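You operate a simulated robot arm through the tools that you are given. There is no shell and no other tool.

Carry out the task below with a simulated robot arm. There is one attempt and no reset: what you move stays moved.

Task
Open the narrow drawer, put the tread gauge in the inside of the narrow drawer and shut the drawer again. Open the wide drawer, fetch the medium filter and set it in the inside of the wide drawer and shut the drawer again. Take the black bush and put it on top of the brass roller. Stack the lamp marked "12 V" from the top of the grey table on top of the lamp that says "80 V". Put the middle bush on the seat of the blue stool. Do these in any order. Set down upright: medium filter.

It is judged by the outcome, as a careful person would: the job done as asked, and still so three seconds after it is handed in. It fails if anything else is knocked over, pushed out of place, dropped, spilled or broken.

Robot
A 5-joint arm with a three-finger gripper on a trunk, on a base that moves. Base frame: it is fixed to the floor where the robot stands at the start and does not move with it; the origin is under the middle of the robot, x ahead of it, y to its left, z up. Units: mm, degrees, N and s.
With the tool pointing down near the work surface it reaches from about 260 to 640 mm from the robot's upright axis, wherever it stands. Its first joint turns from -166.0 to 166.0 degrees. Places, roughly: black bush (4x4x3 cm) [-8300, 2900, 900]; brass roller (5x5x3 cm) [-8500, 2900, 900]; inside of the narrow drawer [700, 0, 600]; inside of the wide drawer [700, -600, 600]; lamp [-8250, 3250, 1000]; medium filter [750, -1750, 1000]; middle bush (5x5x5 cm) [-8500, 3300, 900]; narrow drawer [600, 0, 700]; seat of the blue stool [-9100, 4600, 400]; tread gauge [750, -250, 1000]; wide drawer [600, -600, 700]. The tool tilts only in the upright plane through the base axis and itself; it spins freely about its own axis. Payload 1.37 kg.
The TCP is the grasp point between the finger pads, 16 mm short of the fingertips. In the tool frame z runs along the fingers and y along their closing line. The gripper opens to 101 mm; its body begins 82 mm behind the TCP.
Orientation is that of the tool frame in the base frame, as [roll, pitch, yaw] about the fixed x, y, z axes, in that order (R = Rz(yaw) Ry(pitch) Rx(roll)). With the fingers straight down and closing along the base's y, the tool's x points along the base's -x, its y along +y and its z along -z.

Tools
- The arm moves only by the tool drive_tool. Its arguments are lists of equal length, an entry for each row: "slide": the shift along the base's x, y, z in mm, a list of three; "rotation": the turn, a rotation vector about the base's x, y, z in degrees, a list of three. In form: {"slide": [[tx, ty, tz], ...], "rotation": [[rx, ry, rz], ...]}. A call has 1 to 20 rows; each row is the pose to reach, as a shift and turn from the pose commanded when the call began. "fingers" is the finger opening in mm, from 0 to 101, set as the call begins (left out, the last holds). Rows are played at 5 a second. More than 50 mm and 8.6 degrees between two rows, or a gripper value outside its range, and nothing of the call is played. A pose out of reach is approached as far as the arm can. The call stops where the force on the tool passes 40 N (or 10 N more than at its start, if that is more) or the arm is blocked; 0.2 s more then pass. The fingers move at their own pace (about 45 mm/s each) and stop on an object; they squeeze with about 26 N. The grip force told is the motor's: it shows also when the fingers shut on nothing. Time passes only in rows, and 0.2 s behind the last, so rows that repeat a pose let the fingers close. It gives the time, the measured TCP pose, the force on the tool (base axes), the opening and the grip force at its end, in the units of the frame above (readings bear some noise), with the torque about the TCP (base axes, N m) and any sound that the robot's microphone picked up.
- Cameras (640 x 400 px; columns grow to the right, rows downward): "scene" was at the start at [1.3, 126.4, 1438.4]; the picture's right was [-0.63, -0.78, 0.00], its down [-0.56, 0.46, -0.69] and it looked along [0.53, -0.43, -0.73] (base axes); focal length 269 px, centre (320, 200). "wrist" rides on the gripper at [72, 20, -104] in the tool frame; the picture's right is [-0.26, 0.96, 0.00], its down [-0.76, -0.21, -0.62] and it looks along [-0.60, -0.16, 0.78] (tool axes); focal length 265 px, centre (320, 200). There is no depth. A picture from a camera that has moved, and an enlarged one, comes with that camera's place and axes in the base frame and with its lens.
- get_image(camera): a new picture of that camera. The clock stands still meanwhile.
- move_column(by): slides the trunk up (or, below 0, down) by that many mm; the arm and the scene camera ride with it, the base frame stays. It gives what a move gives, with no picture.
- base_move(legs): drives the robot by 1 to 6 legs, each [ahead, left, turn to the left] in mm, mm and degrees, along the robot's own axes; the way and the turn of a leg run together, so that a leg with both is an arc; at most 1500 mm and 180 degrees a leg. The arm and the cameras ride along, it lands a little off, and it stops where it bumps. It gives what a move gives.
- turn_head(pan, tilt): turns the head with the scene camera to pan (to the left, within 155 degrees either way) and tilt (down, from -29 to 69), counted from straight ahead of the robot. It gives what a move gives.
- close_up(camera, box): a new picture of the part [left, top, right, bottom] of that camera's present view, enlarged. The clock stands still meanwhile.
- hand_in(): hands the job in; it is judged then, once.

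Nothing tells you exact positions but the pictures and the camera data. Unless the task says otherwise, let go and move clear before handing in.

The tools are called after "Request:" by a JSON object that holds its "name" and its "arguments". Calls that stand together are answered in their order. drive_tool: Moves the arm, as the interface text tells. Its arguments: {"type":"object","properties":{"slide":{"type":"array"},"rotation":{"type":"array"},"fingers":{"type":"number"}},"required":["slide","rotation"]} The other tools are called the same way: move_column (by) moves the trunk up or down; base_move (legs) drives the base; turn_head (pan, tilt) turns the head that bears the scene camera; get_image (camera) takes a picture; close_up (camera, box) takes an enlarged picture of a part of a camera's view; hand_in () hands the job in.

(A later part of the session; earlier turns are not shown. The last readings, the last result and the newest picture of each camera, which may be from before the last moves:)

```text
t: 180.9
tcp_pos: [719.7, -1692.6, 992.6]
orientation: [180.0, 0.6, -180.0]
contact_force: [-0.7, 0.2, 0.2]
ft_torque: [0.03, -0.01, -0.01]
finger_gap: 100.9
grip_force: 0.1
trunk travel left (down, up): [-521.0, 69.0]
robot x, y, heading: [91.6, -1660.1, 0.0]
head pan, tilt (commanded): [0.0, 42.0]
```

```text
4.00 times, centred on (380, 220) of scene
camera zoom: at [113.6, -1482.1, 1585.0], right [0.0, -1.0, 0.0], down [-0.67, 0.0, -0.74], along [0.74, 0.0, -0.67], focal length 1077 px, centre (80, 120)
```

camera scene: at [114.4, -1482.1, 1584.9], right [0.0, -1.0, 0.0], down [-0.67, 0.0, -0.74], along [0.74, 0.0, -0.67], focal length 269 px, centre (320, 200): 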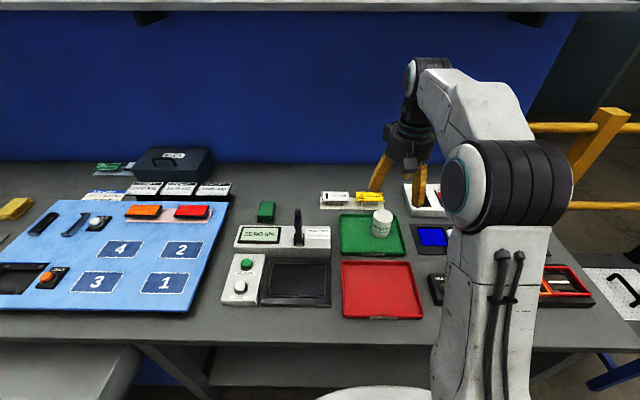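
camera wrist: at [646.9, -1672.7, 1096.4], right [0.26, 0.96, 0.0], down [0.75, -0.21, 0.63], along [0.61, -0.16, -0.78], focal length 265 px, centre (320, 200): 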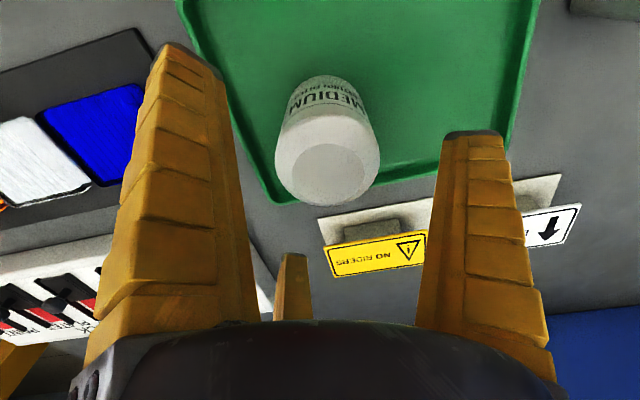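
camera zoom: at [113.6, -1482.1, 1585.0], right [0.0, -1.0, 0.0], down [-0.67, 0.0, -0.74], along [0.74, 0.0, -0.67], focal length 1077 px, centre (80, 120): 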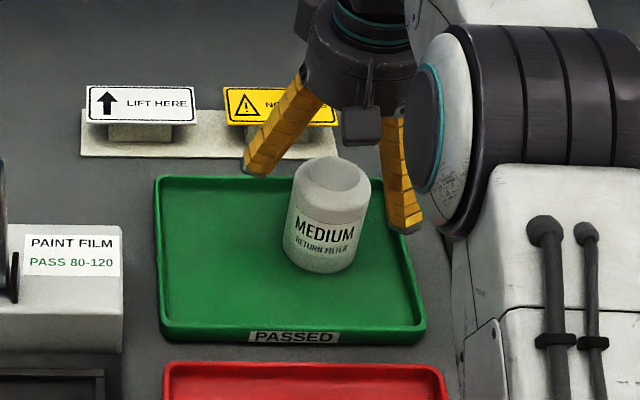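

It's off by about 4 mm to the left, so I'll correct and lower to grasp height.

Request:
{"name": "drive_tool", "arguments": {"slide": [[1, 4, -5], [1, 4, -20], [1, 4, -40], [1, 4, -55]], "rotation": [[0, 0, 0], [0, 0, 0], [0, 0, 0], [0, 0, 0]]}}

Request:
{"name": "get_image", "arguments": {"camera": "wrist"}}

Request:
{"name": "close_up", "arguments": {"camera": "scene", "box": [320, 170, 440, 270]}}

```text
t: 181.9
tcp_pos: [720.6, -1683.8, 936.1]
orientation: [179.9, 0.8, 180.0]
contact_force: [-0.2, 0.4, 0.0]
ft_torque: [0.05, 0.02, -0.01]
finger_gap: 100.7
grip_force: 0.1
trunk travel left (down, up): [-521.0, 69.0]
robot x, y, heading: [89.7, -1660.1, -0.0]
head pan, tilt (commanded): [0.0, 42.0]
```

```text
taken
camera wrist: at [647.7, -1665.2, 1038.9], right [0.26, 0.96, 0.0], down [0.75, -0.21, 0.63], along [0.61, -0.16, -0.78], focal length 265 px, centre (320, 200)
```

wrist: 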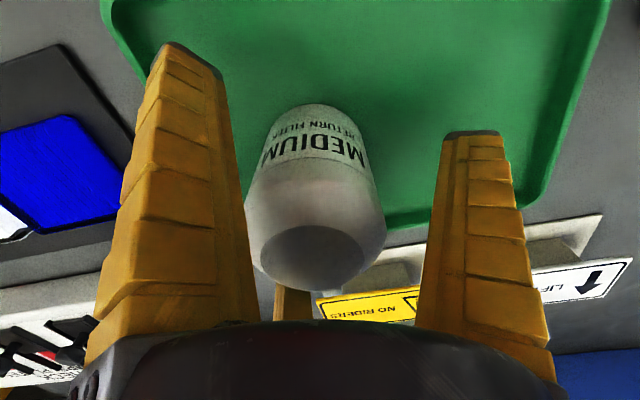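

```text
4.00 times, centred on (380, 220) of scene
camera zoom: at [113.6, -1482.0, 1584.9], right [0.0, -1.0, 0.0], down [-0.67, 0.0, -0.74], along [0.74, 0.0, -0.67], focal length 1077 px, centre (80, 120)
```

zoom: 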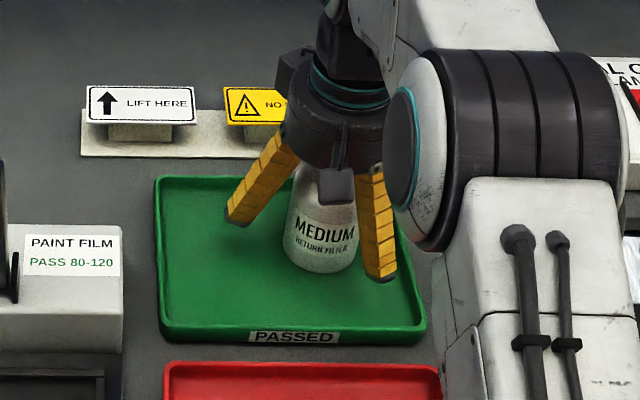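

The fingers surround the filter, so I'll close.

Request:
{"name": "drive_tool", "arguments": {"slide": [[0, 0, 0], [0, 0, 0], [0, 0, 0], [0, 0, 0], [0, 0, 0], [0, 0, 0]], "rotation": [[0, 0, 0], [0, 0, 0], [0, 0, 0], [0, 0, 0], [0, 0, 0], [0, 0, 0]], "fingers": 30}}

Request:
{"name": "get_image", "arguments": {"camera": "wrist"}}

Request:
{"name": "close_up", "arguments": {"camera": "scene", "box": [320, 170, 440, 270]}}

```text
t: 183.3
tcp_pos: [719.9, -1685.2, 935.5]
orientation: [180.0, 0.6, 180.0]
contact_force: [0.3, -2.9, 1.5]
ft_torque: [-0.02, 0.02, 0.02]
finger_gap: 59.0
grip_force: 26.2
trunk travel left (down, up): [-521.0, 69.0]
robot x, y, heading: [89.6, -1661.6, 0.1]
head pan, tilt (commanded): [0.0, 42.0]
```

```text
taken
camera wrist: at [647.5, -1665.5, 1039.2], right [0.26, 0.96, 0.0], down [0.75, -0.21, 0.63], along [0.61, -0.16, -0.78], focal length 265 px, centre (320, 200)
```

wrist: 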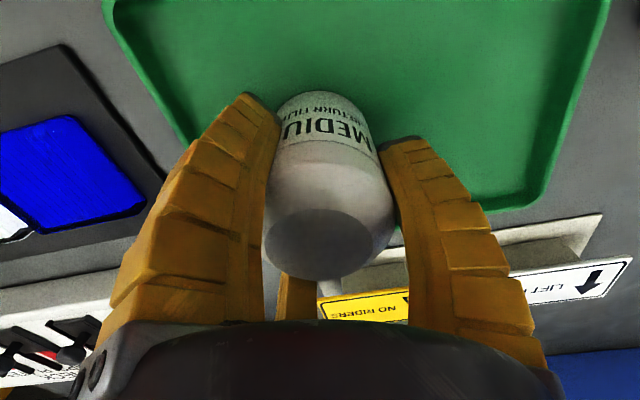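

```text
4.00 times, centred on (380, 220) of scene
camera zoom: at [113.3, -1482.4, 1585.0], right [0.0, -1.0, 0.0], down [-0.67, 0.0, -0.74], along [0.74, 0.0, -0.67], focal length 1077 px, centre (80, 120)
```

zoom: 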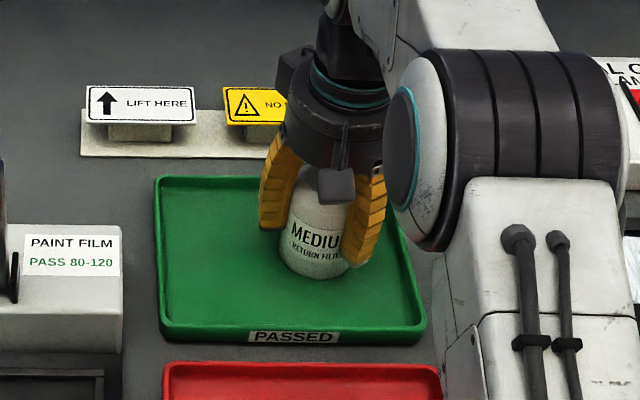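

The filter is gripped (gap 59 mm). I'll lift it clear and check.

Request:
{"name": "drive_tool", "arguments": {"slide": [[0, 0, 10], [0, 0, 30], [0, 0, 70], [0, 0, 115], [-20, 0, 150], [-60, 0, 165], [-105, 0, 170], [-150, 0, 170], [-190, 0, 170]], "rotation": [[0, 0, 0], [0, 0, 0], [0, 0, 0], [0, 0, 0], [0, 0, 0], [0, 0, 0], [0, 0, 0], [0, 0, 0], [0, 0, 0]]}}

Request:
{"name": "get_image", "arguments": {"camera": "scene"}}

Request:
{"name": "get_image", "arguments": {"camera": "wrist"}}

```text
t: 185.3
tcp_pos: [530.0, -1685.9, 1108.4]
orientation: [-179.9, 0.8, -179.9]
contact_force: [-1.0, 0.3, -3.1]
ft_torque: [-0.02, -0.01, 0.0]
finger_gap: 58.8
grip_force: 25.9
trunk travel left (down, up): [-521.0, 69.0]
robot x, y, heading: [90.8, -1658.6, 0.1]
head pan, tilt (commanded): [0.0, 42.0]
```

```text
taken
camera scene: at [112.3, -1482.0, 1584.9], right [0.0, -1.0, 0.0], down [-0.67, 0.0, -0.74], along [0.74, 0.0, -0.67], focal length 269 px, centre (320, 200)
```

scene: 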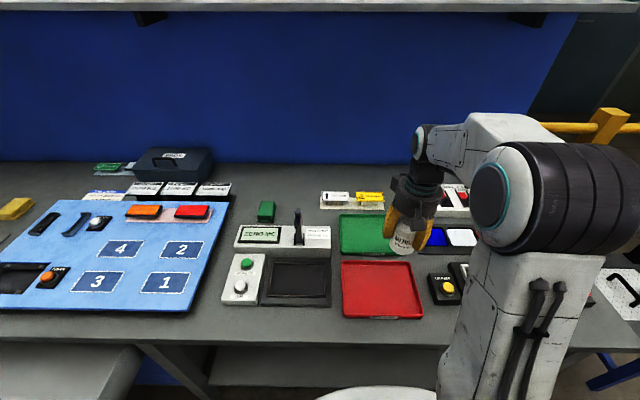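

```text
taken
camera wrist: at [457.4, -1665.4, 1211.6], right [0.26, 0.96, 0.0], down [0.75, -0.21, 0.63], along [0.61, -0.17, -0.78], focal length 265 px, centre (320, 200)
```

wrist: 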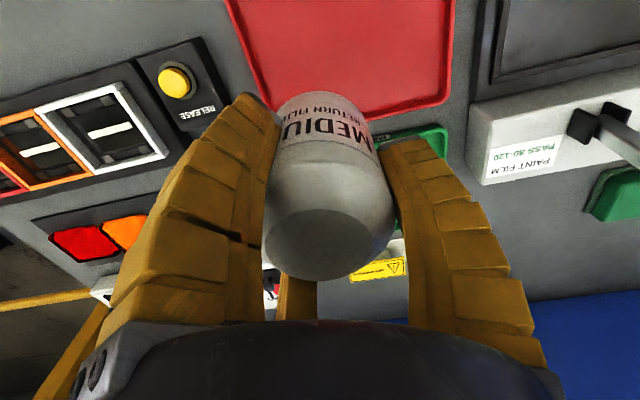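

The filter is held firmly and upright. I'll back away, drive left to the wide drawer and look.

Request:
{"name": "base_move", "arguments": {"legs": [[-640, 0, 0]]}}

Request:
{"name": "base_move", "arguments": {"legs": [[0, 1070, 0]]}}

Request:
{"name": "turn_head", "arguments": {"pan": 5, "tilt": 45}}

Request:
{"name": "get_image", "arguments": {"camera": "scene"}}

```text
t: 188.9
tcp_pos: [-108.8, -1684.1, 1107.5]
orientation: [-180.0, 0.7, 179.4]
contact_force: [0.0, -0.3, -3.6]
ft_torque: [-0.01, -0.01, -0.04]
finger_gap: 58.7
grip_force: 26.0
trunk travel left (down, up): [-521.0, 69.0]
robot x, y, heading: [-547.2, -1653.3, -0.9]
head pan, tilt (commanded): [0.0, 42.0]
```

```text
t: 194.5
tcp_pos: [-96.2, -585.9, 1106.0]
orientation: [-179.9, 0.6, 179.6]
contact_force: [0.7, -0.6, -2.4]
ft_torque: [0.03, 0.03, 0.0]
finger_gap: 58.9
grip_force: 25.6
trunk travel left (down, up): [-521.0, 69.0]
robot x, y, heading: [-535.1, -558.1, -0.5]
head pan, tilt (commanded): [0.0, 42.0]
```

```text
t: 195.2
tcp_pos: [-96.2, -585.9, 1107.8]
orientation: [-180.0, 0.6, 179.6]
contact_force: [-0.4, -0.4, -2.2]
ft_torque: [-0.02, -0.04, 0.03]
finger_gap: 59.0
grip_force: 26.2
trunk travel left (down, up): [-521.0, 69.0]
robot x, y, heading: [-536.3, -558.7, -0.6]
head pan, tilt (commanded): [5.0, 45.0]
```

```text
taken
camera scene: at [-515.8, -373.5, 1580.6], right [0.08, -1.0, 0.0], down [-0.7, -0.05, -0.71], along [0.71, 0.05, -0.71], focal length 269 px, centre (320, 200)
```

scene: 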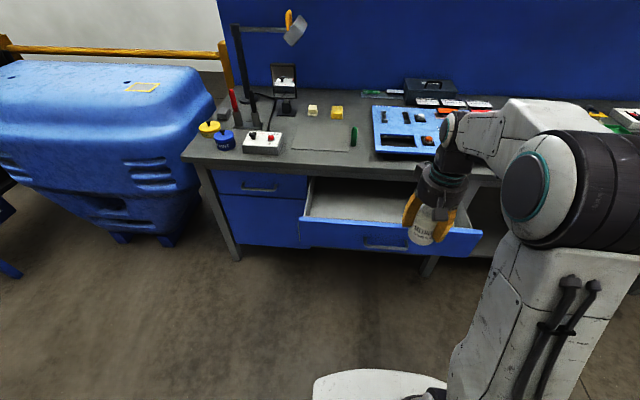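

The wide drawer is still open. I'll drive forward and position the filter over it.

Request:
{"name": "base_move", "arguments": {"legs": [[330, 0, 0.5]]}}

Request:
{"name": "turn_head", "arguments": {"pan": -5, "tilt": 58}}

Request:
{"name": "get_image", "arguments": {"camera": "scene"}}

Request:
{"name": "get_image", "arguments": {"camera": "wrist"}}

```text
t: 197.3
tcp_pos: [231.1, -586.1, 1106.1]
orientation: [-179.9, 0.6, 179.8]
contact_force: [0.0, -0.2, -3.5]
ft_torque: [0.0, 0.07, -0.04]
finger_gap: 58.9
grip_force: 26.0
trunk travel left (down, up): [-521.0, 69.0]
robot x, y, heading: [-214.7, -562.0, -0.3]
head pan, tilt (commanded): [5.0, 45.0]
```

```text
t: 198.1
tcp_pos: [230.4, -585.4, 1107.6]
orientation: [-179.9, 0.6, 179.9]
contact_force: [-0.2, 0.2, -3.4]
ft_torque: [0.01, 0.01, -0.01]
finger_gap: 59.0
grip_force: 25.7
trunk travel left (down, up): [-521.0, 69.0]
robot x, y, heading: [-211.9, -560.5, -0.3]
head pan, tilt (commanded): [-5.0, 58.0]
```

```text
taken
camera scene: at [-202.8, -388.6, 1563.5], right [-0.09, -1.0, 0.0], down [-0.84, 0.08, -0.53], along [0.53, -0.05, -0.85], focal length 269 px, centre (320, 200)
```

scene: 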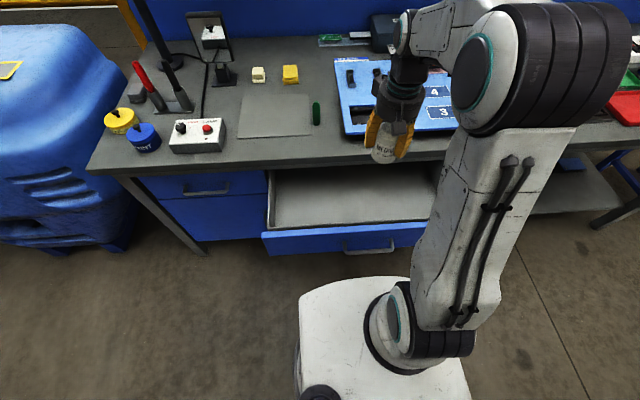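

```text
taken
camera wrist: at [157.2, -566.7, 1211.1], right [0.27, 0.96, 0.0], down [0.75, -0.21, 0.63], along [0.61, -0.17, -0.78], focal length 265 px, centre (320, 200)
```

wrist: 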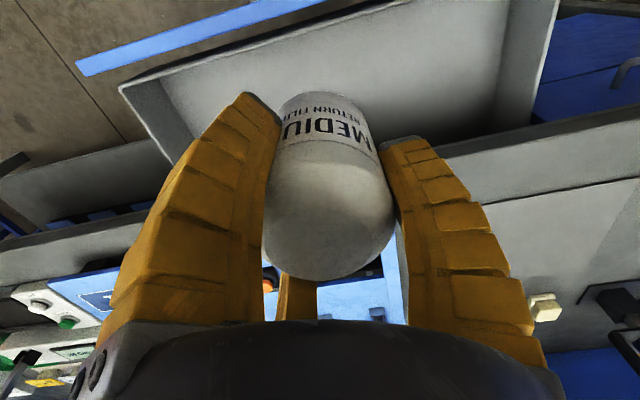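

I'll zoom in on the drawer gap to find the bench edge and the free opening precisely.

Request:
{"name": "close_up", "arguments": {"camera": "scene", "box": [250, 130, 450, 260]}}

Request:
{"name": "close_up", "arguments": {"camera": "wrist", "box": [60, 0, 640, 300]}}

```text
3.08 times, centred on (350, 195) of scene
camera zoom: at [-202.8, -388.6, 1563.5], right [-0.09, -1.0, 0.0], down [-0.84, 0.08, -0.53], along [0.53, -0.05, -0.85], focal length 828 px, centre (228, 215)
```

zoom: 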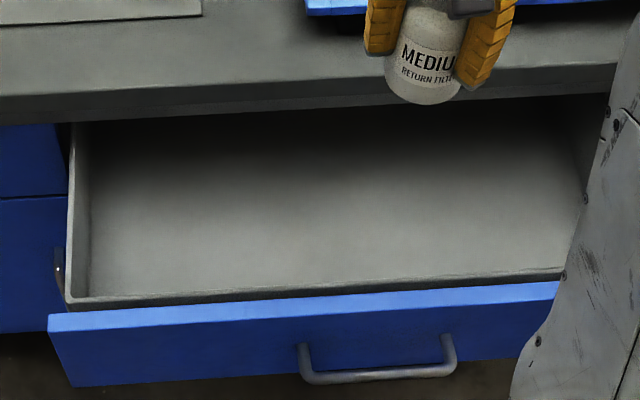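

```text
1.10 times, centred on (350, 150) of wrist
camera zoom: at [157.2, -566.7, 1211.1], right [0.27, 0.96, 0.0], down [0.75, -0.21, 0.63], along [0.61, -0.17, -0.78], focal length 293 px, centre (287, 255)
```

zoom: 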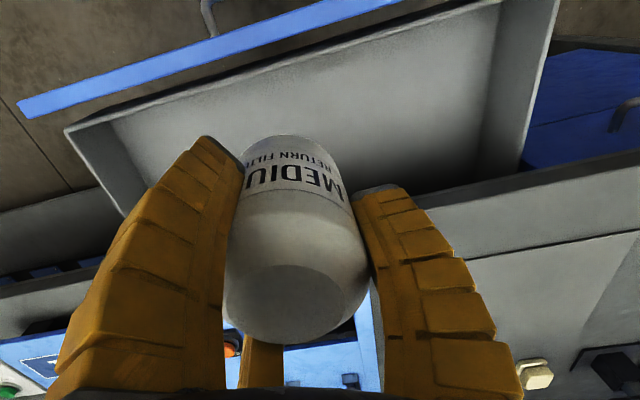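

The free opening runs from x≈190 to the bench edge at x≈370. I'll lower the filter in at x≈268.

Request:
{"name": "drive_tool", "arguments": {"slide": [[19, 0, 0], [38, 0, 0], [38, 0, -48], [38, 0, -96], [38, 0, -144], [38, 0, -192], [38, 0, -240]], "rotation": [[0, 0, 0], [0, 0, 0], [0, 0, 0], [0, 0, 0], [0, 0, 0], [0, 0, 0], [0, 0, 0]]}}

Request:
{"name": "get_image", "arguments": {"camera": "scene"}}

Request:
{"name": "get_image", "arguments": {"camera": "wrist"}}

```text
t: 199.7
tcp_pos: [269.7, -586.6, 864.4]
orientation: [180.0, 0.7, 180.0]
contact_force: [0.4, 0.2, -3.4]
ft_torque: [-0.01, 0.03, 0.0]
finger_gap: 58.8
grip_force: 25.9
trunk travel left (down, up): [-521.0, 69.0]
robot x, y, heading: [-210.8, -560.1, -0.3]
head pan, tilt (commanded): [-5.0, 58.0]
```

```text
taken
camera scene: at [-202.1, -388.7, 1563.6], right [-0.09, -1.0, 0.0], down [-0.84, 0.08, -0.53], along [0.53, -0.05, -0.85], focal length 269 px, centre (320, 200)
```

scene: 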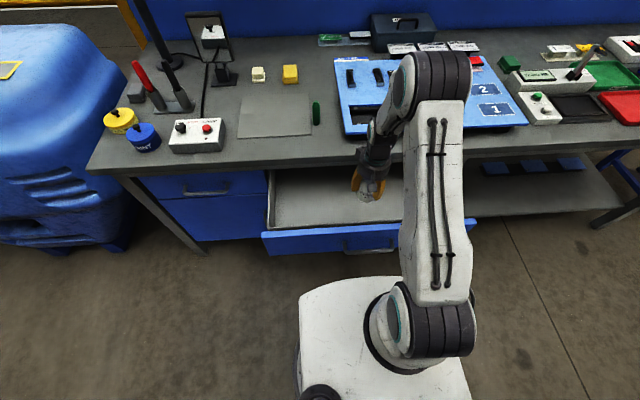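

```text
taken
camera wrist: at [196.1, -566.5, 968.4], right [0.27, 0.96, 0.0], down [0.75, -0.21, 0.63], along [0.61, -0.17, -0.78], focal length 265 px, centre (320, 200)
```

wrist: 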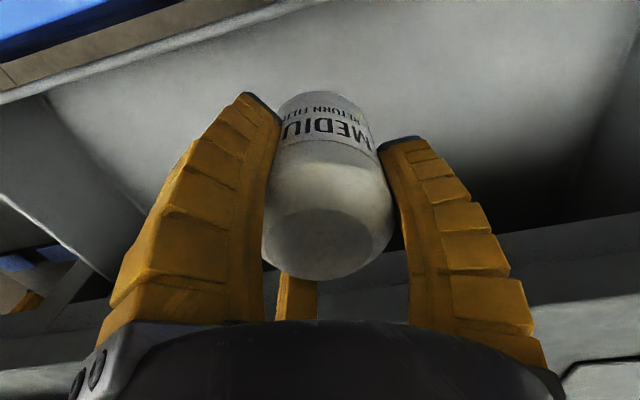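

Request:
{"name": "drive_tool", "arguments": {"slide": [[0, 0, -45], [0, 0, -90], [0, 0, -130], [0, 0, -150]], "rotation": [[0, 0, 0], [0, 0, 0], [0, 0, 0], [0, 0, 0]]}}

Request:
{"name": "drive_tool", "arguments": {"slide": [[0, 0, -5], [0, 0, -9], [0, 0, -13], [0, 0, -17]], "rotation": [[0, 0, 0], [0, 0, 0], [0, 0, 0], [0, 0, 0]]}}

Request:
{"name": "get_image", "arguments": {"camera": "wrist"}}

```text
t: 200.7
tcp_pos: [268.1, -584.8, 716.2]
orientation: [179.9, 0.6, 179.8]
contact_force: [-0.5, 0.4, -3.0]
ft_torque: [-0.02, -0.01, 0.0]
finger_gap: 58.8
grip_force: 25.6
trunk travel left (down, up): [-521.0, 69.0]
robot x, y, heading: [-211.4, -558.3, -0.2]
head pan, tilt (commanded): [-5.0, 58.0]
```

```text
t: 201.7
tcp_pos: [267.8, -586.3, 699.7]
orientation: [-180.0, 0.5, 179.9]
contact_force: [0.0, -0.4, -1.7]
ft_torque: [0.02, 0.0, 0.0]
finger_gap: 59.0
grip_force: 26.3
trunk travel left (down, up): [-521.0, 69.0]
robot x, y, heading: [-210.3, -563.2, -0.5]
head pan, tilt (commanded): [-5.0, 58.0]
```

```text
taken
camera wrist: at [194.9, -566.6, 803.6], right [0.27, 0.96, 0.0], down [0.75, -0.21, 0.63], along [0.61, -0.17, -0.78], focal length 265 px, centre (320, 200)
```

wrist: 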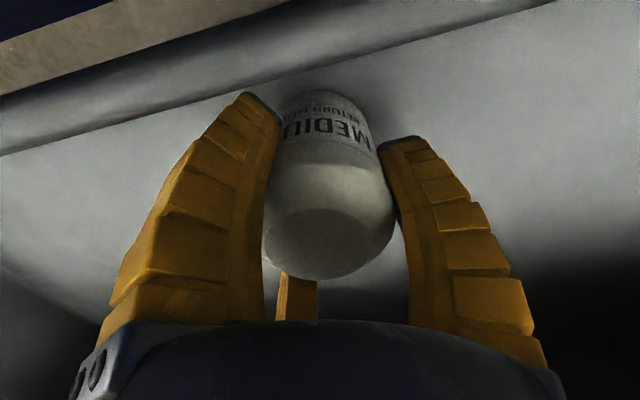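

It's nearly on the floor, so I'll creep down until contact.

Request:
{"name": "drive_tool", "arguments": {"slide": [[0, 0, -2], [0, 0, -4], [0, 0, -5]], "rotation": [[0, 0, 0], [0, 0, 0], [0, 0, 0]]}}

```text
t: 202.5
tcp_pos: [267.3, -585.7, 695.1]
orientation: [-179.9, 0.6, -180.0]
contact_force: [0.8, 0.1, -3.1]
ft_torque: [0.02, -0.04, -0.01]
finger_gap: 58.8
grip_force: 26.0
trunk travel left (down, up): [-521.0, 69.0]
robot x, y, heading: [-211.8, -558.8, -0.2]
head pan, tilt (commanded): [-5.0, 58.0]
```

Request:
{"name": "drive_tool", "arguments": {"slide": [[0, 0, -1], [0, 0, -2], [0, 0, -3]], "rotation": [[0, 0, 0], [0, 0, 0], [0, 0, 0]]}}

```text
t: 203.3
tcp_pos: [268.5, -586.0, 693.3]
orientation: [-179.9, 0.8, 180.0]
contact_force: [-0.1, 6.0, 15.9]
ft_torque: [0.07, 0.38, -0.11]
finger_gap: 59.0
grip_force: 26.2
trunk travel left (down, up): [-521.0, 69.0]
robot x, y, heading: [-212.3, -560.4, -0.2]
head pan, tilt (commanded): [-5.0, 58.0]
```

The filter has touched down. I'll ease up 1 mm, release and lift out.

Request:
{"name": "drive_tool", "arguments": {"slide": [[0, 0, 1], [0, 0, 1], [0, 0, 1], [0, 0, 1], [0, 0, 1]], "rotation": [[0, 0, 0], [0, 0, 0], [0, 0, 0], [0, 0, 0], [0, 0, 0]], "fingers": 88}}

Request:
{"name": "get_image", "arguments": {"camera": "wrist"}}

```text
t: 204.5
tcp_pos: [268.1, -586.9, 692.7]
orientation: [-179.9, 0.6, 180.0]
contact_force: [1.5, -0.5, -1.4]
ft_torque: [0.02, -0.08, 0.05]
finger_gap: 88.2
grip_force: 0.0
trunk travel left (down, up): [-521.0, 69.0]
robot x, y, heading: [-210.1, -562.9, -0.3]
head pan, tilt (commanded): [-5.0, 58.0]
```

```text
taken
camera wrist: at [194.8, -567.1, 797.6], right [0.27, 0.96, 0.0], down [0.75, -0.21, 0.63], along [0.61, -0.17, -0.78], focal length 265 px, centre (320, 200)
```

wrist: 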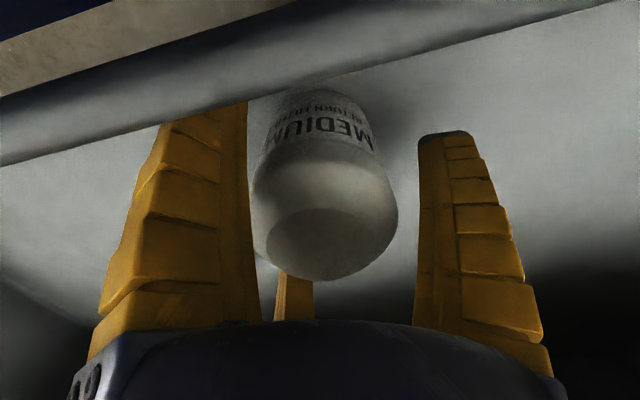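

The filter is standing free. I'll narrow the opening slightly away from the drawer wall, then lift straight out.

Request:
{"name": "drive_tool", "arguments": {"slide": [[0, 0, 0], [0, 0, 0], [0, 0, 20], [0, 0, 50], [0, 0, 95], [0, 0, 140], [0, 0, 185], [0, 0, 230], [0, 0, 275], [0, 0, 320], [0, 0, 360]], "rotation": [[0, 0, 0], [0, 0, 0], [0, 0, 0], [0, 0, 0], [0, 0, 0], [0, 0, 0], [0, 0, 0], [0, 0, 0], [0, 0, 0], [0, 0, 0], [0, 0, 0]], "fingers": 82}}

Request:
{"name": "get_image", "arguments": {"camera": "scene"}}

Request:
{"name": "get_image", "arguments": {"camera": "wrist"}}

```text
t: 206.9
tcp_pos: [264.7, -586.6, 1053.7]
orientation: [180.0, 0.7, 179.9]
contact_force: [0.3, -0.2, 0.9]
ft_torque: [-0.01, -0.01, -0.02]
finger_gap: 84.1
grip_force: 1.2
trunk travel left (down, up): [-521.0, 69.0]
robot x, y, heading: [-211.7, -561.9, -0.2]
head pan, tilt (commanded): [-5.0, 58.0]
```

```text
taken
camera scene: at [-203.5, -388.6, 1563.5], right [-0.09, -1.0, 0.0], down [-0.84, 0.08, -0.53], along [0.53, -0.05, -0.85], focal length 269 px, centre (320, 200)
```

scene: 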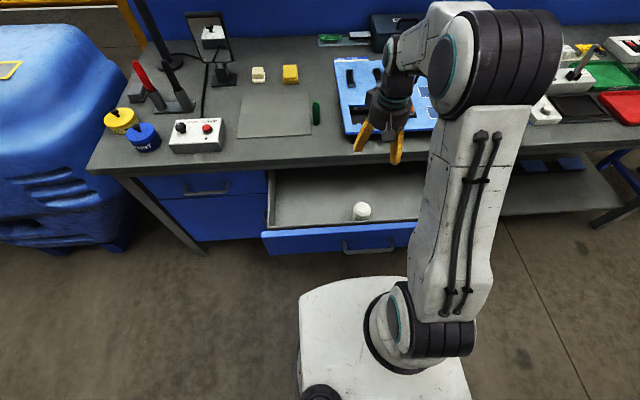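

```text
taken
camera wrist: at [191.3, -567.1, 1157.3], right [0.27, 0.96, 0.0], down [0.75, -0.21, 0.63], along [0.61, -0.17, -0.78], focal length 265 px, centre (320, 200)
```

wrist: 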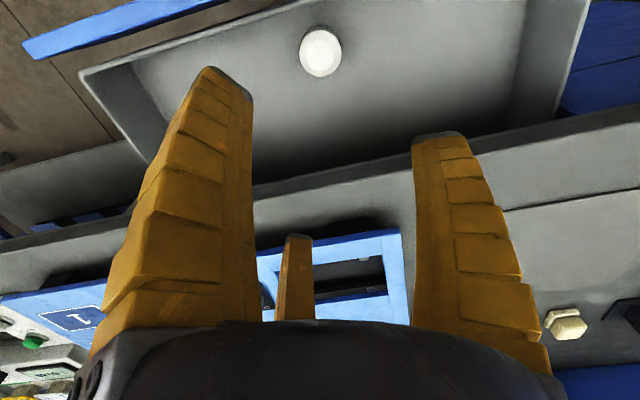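

The filter stands upright in the wide drawer. I'll back off and get ready to push this drawer shut gently.

Request:
{"name": "base_move", "arguments": {"legs": [[-350, 0, 0], [0, -28, 0.3]]}}

Request:
{"name": "move_column", "arguments": {"by": -390}}

Request:
{"name": "drive_tool", "arguments": {"slide": [[-10, 5, 40], [-20, 10, 80], [-30, 15, 120], [-40, 20, 160], [-46, 24, 200], [-52, 26, 236]], "rotation": [[0, 0, 0], [0, 0, 0], [0, 0, 0], [0, 0, 0], [0, 0, 0], [0, 0, 0]], "fingers": 0}}

Request:
{"name": "drive_tool", "arguments": {"slide": [[12, 0, -22], [24, 0, -44], [36, 0, -66], [48, 0, -88], [60, 0, -110], [72, 0, -132], [84, 0, -154], [96, 0, -176], [108, 0, -198], [120, 0, -220], [130, 0, -242]], "rotation": [[0, -8.2, 0], [0, -16.4, 0], [0, -24.6, 0], [0, -32.8, 0], [0, -41, 0], [0, -49.2, 0], [0, -57.4, 0], [0, -65.6, 0], [0, -73.8, 0], [0, -82, 0], [0, -90, 0]]}}

Request:
{"name": "turn_head", "arguments": {"pan": -15, "tilt": 38}}

Request:
{"name": "get_image", "arguments": {"camera": "scene"}}

Request:
{"name": "get_image", "arguments": {"camera": "wrist"}}

```text
t: 209.6
tcp_pos: [-80.2, -611.3, 1053.6]
orientation: [180.0, 0.6, 180.0]
contact_force: [0.4, -0.1, 1.1]
ft_torque: [0.07, 0.0, 0.0]
finger_gap: 84.0
grip_force: 1.6
trunk travel left (down, up): [-521.0, 69.0]
robot x, y, heading: [-555.4, -588.3, -0.2]
head pan, tilt (commanded): [-5.0, 58.0]
```

```text
t: 213.3
tcp_pos: [-79.6, -610.7, 662.9]
orientation: [-179.9, 0.5, -180.0]
contact_force: [0.3, 0.8, 0.2]
ft_torque: [0.01, -0.02, -0.03]
finger_gap: 83.8
grip_force: 1.7
trunk travel left (down, up): [-131.0, 459.0]
robot x, y, heading: [-553.8, -584.2, -0.3]
head pan, tilt (commanded): [-5.0, 58.0]
```

```text
t: 214.7
tcp_pos: [-134.8, -585.5, 898.9]
orientation: [179.9, 0.5, 180.0]
contact_force: [-0.2, 0.5, 0.5]
ft_torque: [-0.01, 0.03, -0.01]
finger_gap: 0.3
grip_force: 26.0
trunk travel left (down, up): [-131.0, 459.0]
robot x, y, heading: [-559.9, -586.3, 0.1]
head pan, tilt (commanded): [-5.0, 58.0]
```

```text
t: 217.1
tcp_pos: [-1.4, -584.1, 654.9]
orientation: [0.1, 89.3, 0.1]
contact_force: [-0.9, -0.7, -0.5]
ft_torque: [0.0, 0.01, -0.03]
finger_gap: 0.0
grip_force: 25.3
trunk travel left (down, up): [-131.0, 459.0]
robot x, y, heading: [-555.9, -586.8, -0.2]
head pan, tilt (commanded): [-5.0, 58.0]
```

```text
t: 217.9
tcp_pos: [-0.9, -585.0, 655.8]
orientation: [0.4, 89.3, 0.5]
contact_force: [-0.2, -0.3, -1.1]
ft_torque: [0.0, 0.01, 0.0]
finger_gap: 0.1
grip_force: 25.8
trunk travel left (down, up): [-131.0, 459.0]
robot x, y, heading: [-557.3, -586.9, -0.1]
head pan, tilt (commanded): [-15.0, 38.0]
```

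```text
taken
camera scene: at [-533.9, -430.5, 1200.8], right [-0.26, -0.97, 0.0], down [-0.59, 0.16, -0.79], along [0.76, -0.21, -0.62], focal length 269 px, centre (320, 200)
```

scene: 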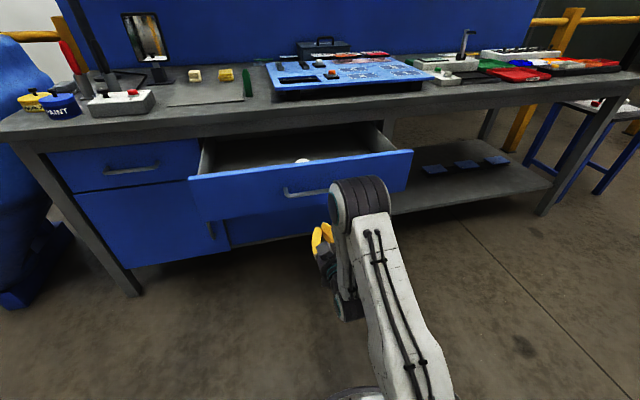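

```text
taken
camera wrist: at [-104.6, -565.0, 582.6], right [0.0, 0.96, 0.26], down [-0.63, -0.21, 0.75], along [0.78, -0.16, 0.61], focal length 265 px, centre (320, 200)
```

wrist: 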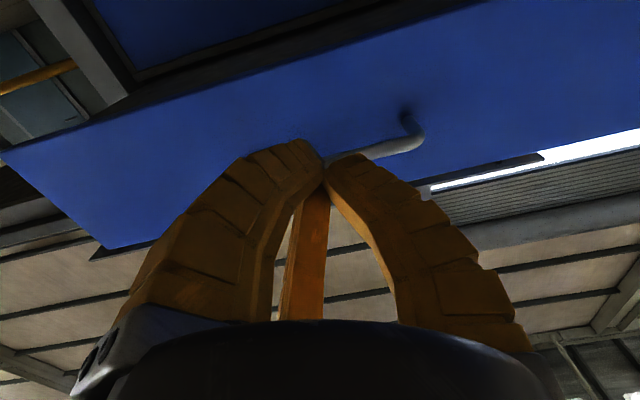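

The drawer front is at x≈163. I'll approach, make slow contact with the arm, push with the base, then finish with the arm.

Request:
{"name": "base_move", "arguments": {"legs": [[128, 0, 0]]}}

Request:
{"name": "drive_tool", "arguments": {"slide": [[4, 0, 0], [8, 0, 0], [12, 0, 0], [16, 0, 0], [20, 0, 0], [24, 0, 0], [28, 0, 0], [32, 0, 0]], "rotation": [[0, 0, 0], [0, 0, 0], [0, 0, 0], [0, 0, 0], [0, 0, 0], [0, 0, 0], [0, 0, 0], [0, 0, 0]]}}

Request:
{"name": "get_image", "arguments": {"camera": "wrist"}}

Request:
{"name": "get_image", "arguments": {"camera": "scene"}}

```text
t: 219.2
tcp_pos: [125.1, -583.1, 655.2]
orientation: [0.4, 89.5, 0.6]
contact_force: [0.0, -0.7, 0.2]
ft_torque: [0.02, -0.01, 0.01]
finger_gap: 0.1
grip_force: 25.8
trunk travel left (down, up): [-131.0, 459.0]
robot x, y, heading: [-429.0, -584.2, -0.0]
head pan, tilt (commanded): [-15.0, 38.0]
```

```text
t: 221.0
tcp_pos: [157.9, -582.0, 655.7]
orientation: [0.3, 89.4, 0.7]
contact_force: [-1.9, -0.5, -0.2]
ft_torque: [0.0, 0.02, -0.02]
finger_gap: 0.0
grip_force: 25.6
trunk travel left (down, up): [-131.0, 459.0]
robot x, y, heading: [-429.0, -580.3, 0.0]
head pan, tilt (commanded): [-15.0, 38.0]
```

```text
taken
camera wrist: at [52.8, -562.9, 583.0], right [-0.01, 0.96, 0.26], down [-0.63, -0.21, 0.75], along [0.78, -0.16, 0.61], focal length 265 px, centre (320, 200)
```

wrist: 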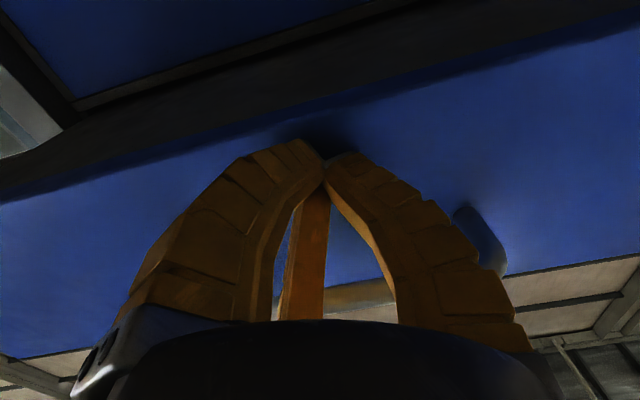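

```text
taken
camera scene: at [-408.2, -430.4, 1200.9], right [-0.26, -0.97, 0.0], down [-0.59, 0.16, -0.79], along [0.76, -0.2, -0.62], focal length 269 px, centre (320, 200)
```

scene: 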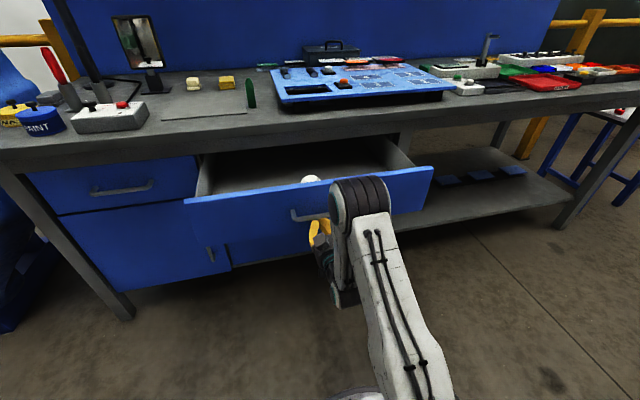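

I'm in contact now, so I'll push with the base in two parts and finish with the arm.

Request:
{"name": "base_move", "arguments": {"legs": [[110, 0, 0]]}}

Request:
{"name": "base_move", "arguments": {"legs": [[105, 0, 0]]}}

Request:
{"name": "drive_tool", "arguments": {"slide": [[6, 0, 0], [12, 0, 0], [18, 0, 0], [24, 0, 0], [30, 0, 0], [36, 0, 0], [41, 0, 0], [46, 0, 0], [50, 0, 0], [54, 0, 0], [58, 0, 0], [62, 0, 0], [66, 0, 0], [70, 0, 0]], "rotation": [[0, 0, 0], [0, 0, 0], [0, 0, 0], [0, 0, 0], [0, 0, 0], [0, 0, 0], [0, 0, 0], [0, 0, 0], [0, 0, 0], [0, 0, 0], [0, 0, 0], [0, 0, 0], [0, 0, 0], [0, 0, 0]]}}

Request:
{"name": "get_image", "arguments": {"camera": "scene"}}

Request:
{"name": "get_image", "arguments": {"camera": "wrist"}}

```text
t: 222.2
tcp_pos: [263.6, -580.6, 656.1]
orientation: [0.4, 89.4, 0.8]
contact_force: [-0.8, -0.4, 0.7]
ft_torque: [-0.03, 0.01, -0.02]
finger_gap: 0.0
grip_force: 26.0
trunk travel left (down, up): [-131.0, 459.0]
robot x, y, heading: [-323.6, -587.3, 0.3]
head pan, tilt (commanded): [-15.0, 38.0]
```

```text
t: 223.4
tcp_pos: [366.6, -579.8, 655.2]
orientation: [0.7, 89.4, 0.9]
contact_force: [0.8, -0.4, 0.4]
ft_torque: [0.0, -0.01, -0.02]
finger_gap: 0.0
grip_force: 25.7
trunk travel left (down, up): [-131.0, 459.0]
robot x, y, heading: [-222.6, -586.7, 0.3]
head pan, tilt (commanded): [-15.0, 38.0]
```

```text
t: 225.7
tcp_pos: [418.6, -581.3, 655.5]
orientation: [0.7, 89.6, 1.1]
contact_force: [-25.4, 0.0, 5.8]
ft_torque: [-0.06, -0.07, -0.11]
finger_gap: 5.9
grip_force: 27.9
trunk travel left (down, up): [-131.0, 459.0]
robot x, y, heading: [-219.6, -585.0, 0.2]
head pan, tilt (commanded): [-15.0, 38.0]
stopped in row 11: the force on the tool passed its limit at 44 N (the readings are from after the stop); the commanded pose is now the measured one
```

```text
taken
camera scene: at [-201.3, -429.9, 1201.1], right [-0.26, -0.97, 0.0], down [-0.59, 0.16, -0.79], along [0.76, -0.2, -0.61], focal length 269 px, centre (320, 200)
```

scene: 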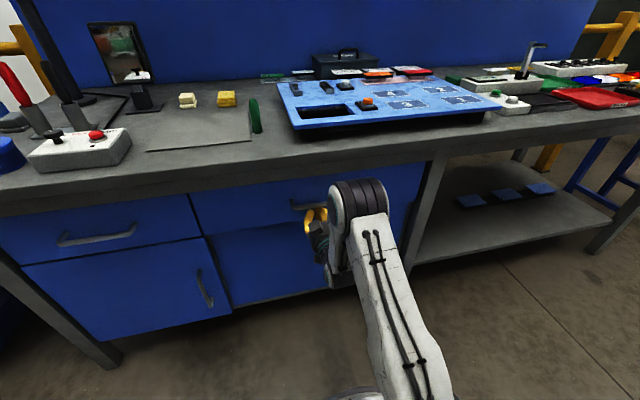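

```text
taken
camera wrist: at [314.1, -561.9, 583.0], right [-0.01, 0.96, 0.26], down [-0.62, -0.21, 0.75], along [0.78, -0.16, 0.6], focal length 265 px, centre (320, 200)
```

wrist: 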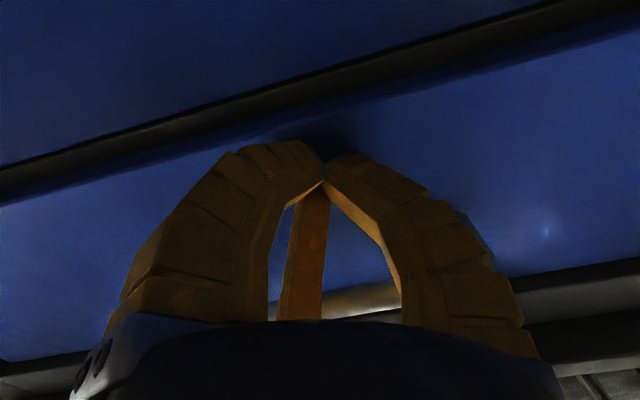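

The push stopped at x≈419 rather than 430, so I'll back off and check that the drawer is really flush.

Request:
{"name": "base_move", "arguments": {"legs": [[-250, 0, 0]]}}

Request:
{"name": "turn_head", "arguments": {"pan": 5, "tilt": 35}}

Request:
{"name": "get_image", "arguments": {"camera": "scene"}}

Request:
{"name": "close_up", "arguments": {"camera": "scene", "box": [160, 130, 460, 260]}}

```text
t: 227.5
tcp_pos: [177.3, -581.1, 652.9]
orientation: [1.5, 89.8, 1.9]
contact_force: [-0.6, 0.2, 0.2]
ft_torque: [0.02, 0.0, -0.01]
finger_gap: 0.0
grip_force: 27.8
trunk travel left (down, up): [-131.0, 459.0]
robot x, y, heading: [-463.5, -584.7, 0.1]
head pan, tilt (commanded): [-15.0, 38.0]
```

```text
t: 228.3
tcp_pos: [178.0, -580.5, 653.6]
orientation: [1.5, 89.8, 1.8]
contact_force: [-0.4, -0.5, -0.4]
ft_torque: [0.02, 0.03, -0.01]
finger_gap: 0.2
grip_force: 28.3
trunk travel left (down, up): [-131.0, 459.0]
robot x, y, heading: [-466.7, -584.9, 0.1]
head pan, tilt (commanded): [5.0, 35.0]
```

```text
taken
camera scene: at [-436.9, -400.5, 1205.4], right [0.09, -1.0, 0.0], down [-0.57, -0.05, -0.82], along [0.82, 0.07, -0.57], focal length 269 px, centre (320, 200)
```

scene: 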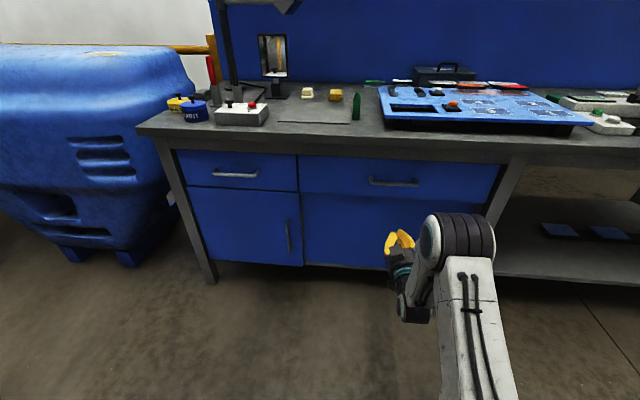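

```text
2.13 times, centred on (310, 195) of scene
camera zoom: at [-436.9, -400.5, 1205.4], right [0.09, -1.0, 0.0], down [-0.57, -0.05, -0.82], along [0.82, 0.07, -0.57], focal length 574 px, centre (341, 211)
```

zoom: 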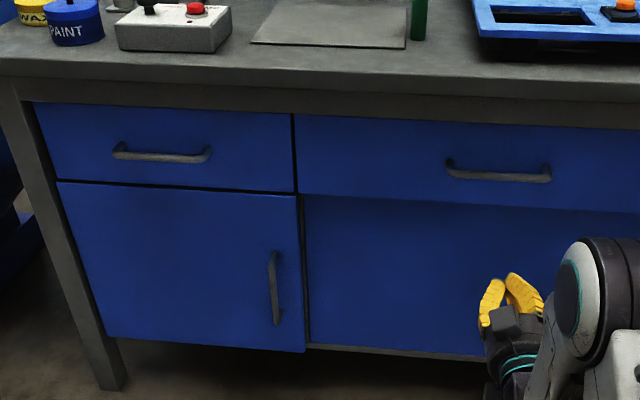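

Request:
{"name": "close_up", "arguments": {"camera": "scene", "box": [270, 140, 340, 230]}}

Request:
{"name": "close_up", "arguments": {"camera": "scene", "box": [420, 140, 520, 220]}}

Request:
{"name": "close_up", "arguments": {"camera": "scene", "box": [160, 140, 260, 220]}}

```text
4.44 times, centred on (305, 185) of scene
camera zoom: at [-436.9, -400.5, 1205.4], right [0.09, -1.0, 0.0], down [-0.57, -0.05, -0.82], along [0.82, 0.07, -0.57], focal length 1197 px, centre (387, 267)
```

zoom: 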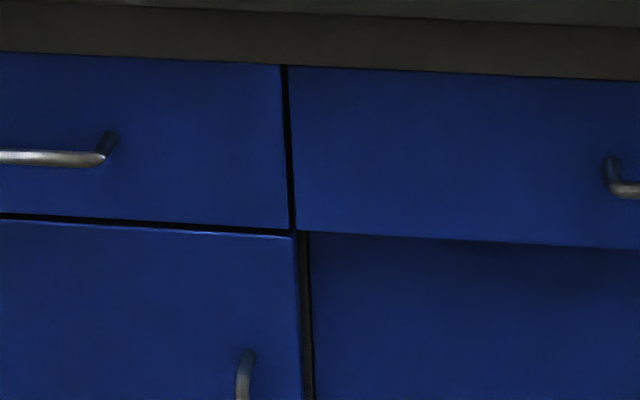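

```text
5.00 times, centred on (470, 180) of scene
camera zoom: at [-436.9, -400.5, 1205.4], right [0.09, -1.0, 0.0], down [-0.57, -0.05, -0.82], along [0.82, 0.07, -0.57], focal length 1346 px, centre (-430, 300)
```

zoom: 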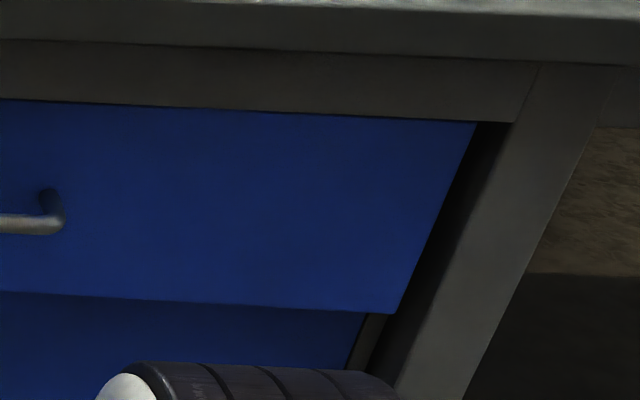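

```text
5.00 times, centred on (210, 180) of scene
camera zoom: at [-436.9, -400.5, 1205.4], right [0.09, -1.0, 0.0], down [-0.57, -0.05, -0.82], along [0.82, 0.07, -0.57], focal length 1346 px, centre (870, 300)
```

zoom: 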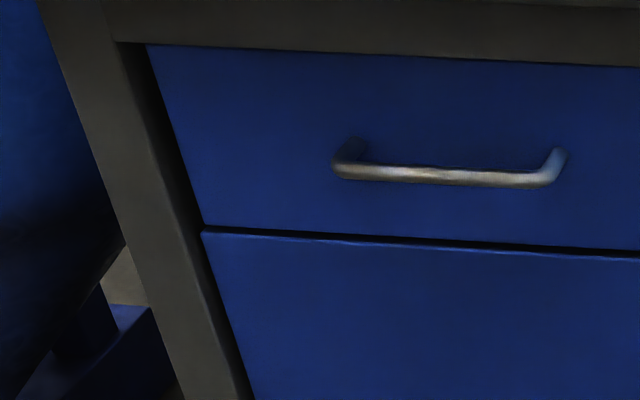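

From here the drawers look close to flush, but I want to be sure. I'll stow the tool downward and go back to the original viewpoint to compare with the first pictures.

Request:
{"name": "drive_tool", "arguments": {"slide": [[-20, 0, 20], [-40, 0, 40], [-60, 0, 60], [-80, 0, 80], [-100, 0, 100], [-120, 0, 120], [-140, 0, 140], [-160, 0, 160], [-180, 0, 180], [-200, 0, 200], [-215, 0, 220]], "rotation": [[0, 8.2, 0], [0, 16.4, 0], [0, 24.6, 0], [0, 32.8, 0], [0, 41, 0], [0, 49.2, 0], [0, 57.4, 0], [0, 65.6, 0], [0, 73.8, 0], [0, 82, 0], [0, 90, 0]]}}

Request:
{"name": "move_column", "arguments": {"by": 250}}

Request:
{"name": "base_move", "arguments": {"legs": [[-145, 0, 0], [0, 585, 0]]}}

Request:
{"name": "turn_head", "arguments": {"pan": -15, "tilt": 38}}

Request:
{"name": "get_image", "arguments": {"camera": "scene"}}

Request:
{"name": "close_up", "arguments": {"camera": "scene", "box": [235, 150, 355, 225]}}

Request:
{"name": "close_up", "arguments": {"camera": "scene", "box": [210, 90, 480, 260]}}

```text
t: 230.7
tcp_pos: [-37.0, -582.3, 872.7]
orientation: [180.0, 0.2, 179.9]
contact_force: [-0.6, -0.1, -0.1]
ft_torque: [-0.04, 0.01, 0.01]
finger_gap: 0.0
grip_force: 27.6
trunk travel left (down, up): [-131.0, 459.0]
robot x, y, heading: [-462.2, -586.3, 0.0]
head pan, tilt (commanded): [5.0, 35.0]
```

```text
t: 233.3
tcp_pos: [-35.9, -582.9, 1122.2]
orientation: [-180.0, 0.2, 179.9]
contact_force: [0.2, -0.6, -0.4]
ft_torque: [0.02, -0.02, 0.02]
finger_gap: 0.0
grip_force: 28.2
trunk travel left (down, up): [-381.0, 209.0]
robot x, y, heading: [-460.3, -585.1, 0.1]
head pan, tilt (commanded): [5.0, 35.0]
```

```text
t: 237.6
tcp_pos: [-182.8, 5.0, 1123.5]
orientation: [-180.0, 0.2, 179.8]
contact_force: [0.9, -0.5, 0.2]
ft_torque: [-0.01, -0.01, -0.01]
finger_gap: 0.0
grip_force: 27.5
trunk travel left (down, up): [-381.0, 209.0]
robot x, y, heading: [-613.3, 2.2, 0.1]
head pan, tilt (commanded): [5.0, 35.0]
```

```text
t: 238.4
tcp_pos: [-183.7, 5.0, 1121.9]
orientation: [-179.9, 0.2, 179.8]
contact_force: [0.1, 0.8, 0.2]
ft_torque: [-0.05, -0.01, -0.02]
finger_gap: 0.2
grip_force: 28.1
trunk travel left (down, up): [-381.0, 209.0]
robot x, y, heading: [-612.9, 3.1, 0.1]
head pan, tilt (commanded): [-15.0, 38.0]
```

```text
taken
camera scene: at [-587.5, 158.4, 1450.9], right [-0.26, -0.97, 0.0], down [-0.59, 0.16, -0.79], along [0.76, -0.2, -0.62], focal length 269 px, centre (320, 200)
```

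scene: 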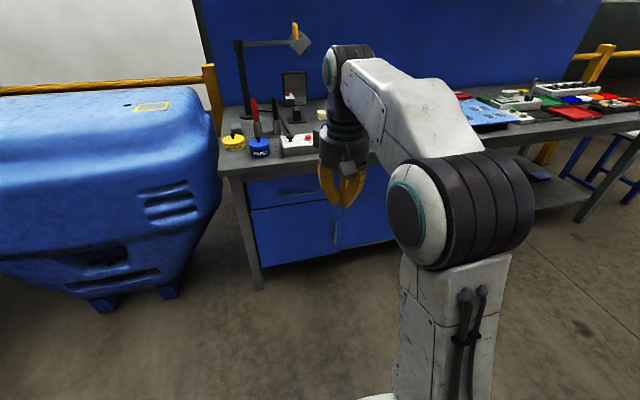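

```text
5.33 times, centred on (295, 188) of scene
camera zoom: at [-587.5, 158.4, 1450.9], right [-0.26, -0.97, 0.0], down [-0.59, 0.16, -0.79], along [0.76, -0.2, -0.62], focal length 1436 px, centre (453, 267)
```

zoom: 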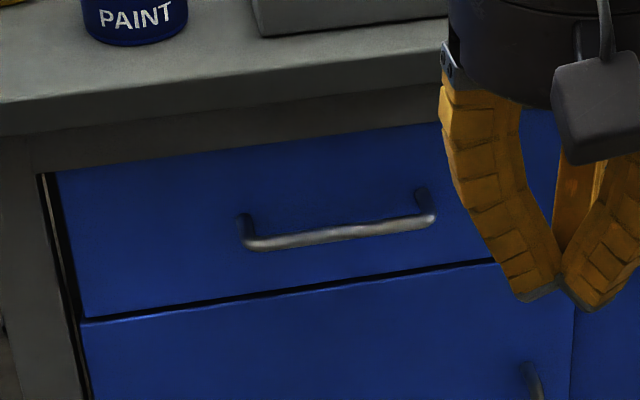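

```text
2.35 times, centred on (345, 175) of scene
camera zoom: at [-587.5, 158.4, 1450.9], right [-0.26, -0.97, 0.0], down [-0.59, 0.16, -0.79], along [0.76, -0.2, -0.62], focal length 634 px, centre (261, 259)
```

zoom: 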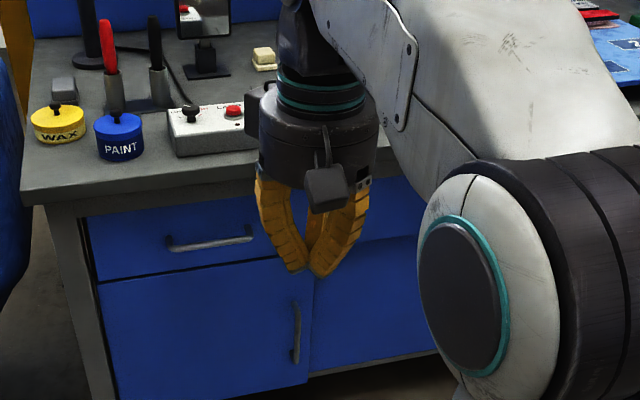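

The narrow drawer matches its original closed position. I'll swing the arm aside as in the first picture to compare the wide drawer.

Request:
{"name": "drive_tool", "arguments": {"slide": [[-10, -45, 10], [-20, -90, 20], [-30, -135, 30], [-42, -180, 45], [-54, -231, 60]], "rotation": [[0, 0, 0], [0, 0, 0], [0, 0, 0], [0, 0, 0], [0, 0, 0]]}}

Request:
{"name": "close_up", "arguments": {"camera": "scene", "box": [350, 150, 470, 225]}}

Request:
{"name": "close_up", "arguments": {"camera": "scene", "box": [210, 90, 480, 260]}}

Request:
{"name": "close_up", "arguments": {"camera": "scene", "box": [235, 150, 355, 225]}}

```text
refused: row 5 steps farther than a row can; nothing moved
```

```text
5.33 times, centred on (410, 188) of scene
camera zoom: at [-587.5, 158.4, 1450.9], right [-0.26, -0.97, 0.0], down [-0.59, 0.16, -0.79], along [0.76, -0.2, -0.62], focal length 1436 px, centre (-160, 267)
```

zoom: 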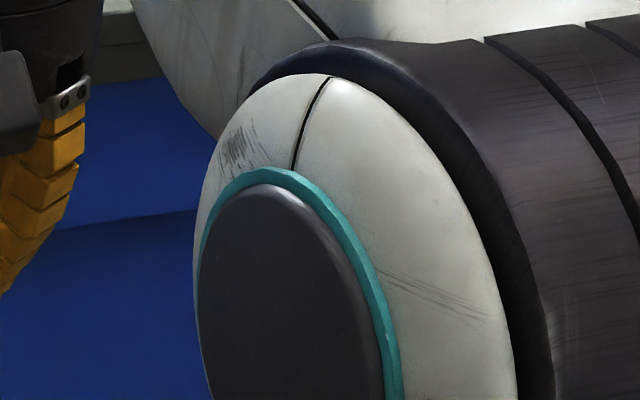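

```text
2.35 times, centred on (345, 175) of scene
camera zoom: at [-587.5, 158.4, 1450.9], right [-0.26, -0.97, 0.0], down [-0.59, 0.16, -0.79], along [0.76, -0.2, -0.62], focal length 634 px, centre (261, 259)
```

zoom: 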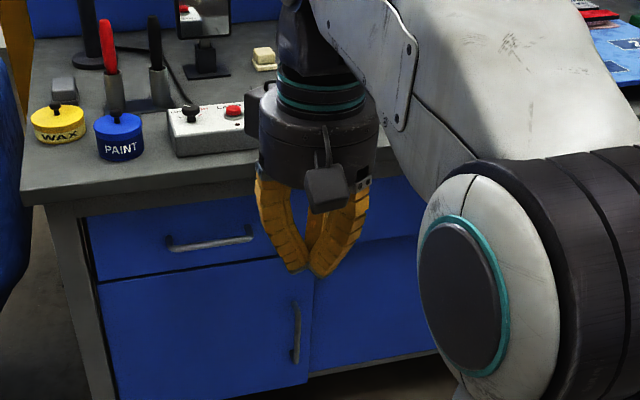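

```text
5.33 times, centred on (295, 188) of scene
camera zoom: at [-587.5, 158.4, 1450.9], right [-0.26, -0.97, 0.0], down [-0.59, 0.16, -0.79], along [0.76, -0.2, -0.62], focal length 1436 px, centre (453, 267)
```

zoom: 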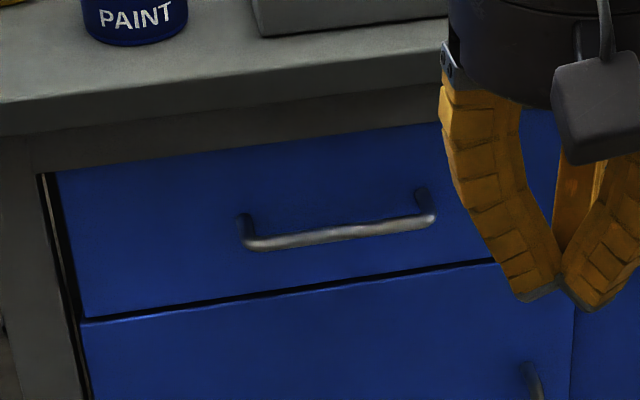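

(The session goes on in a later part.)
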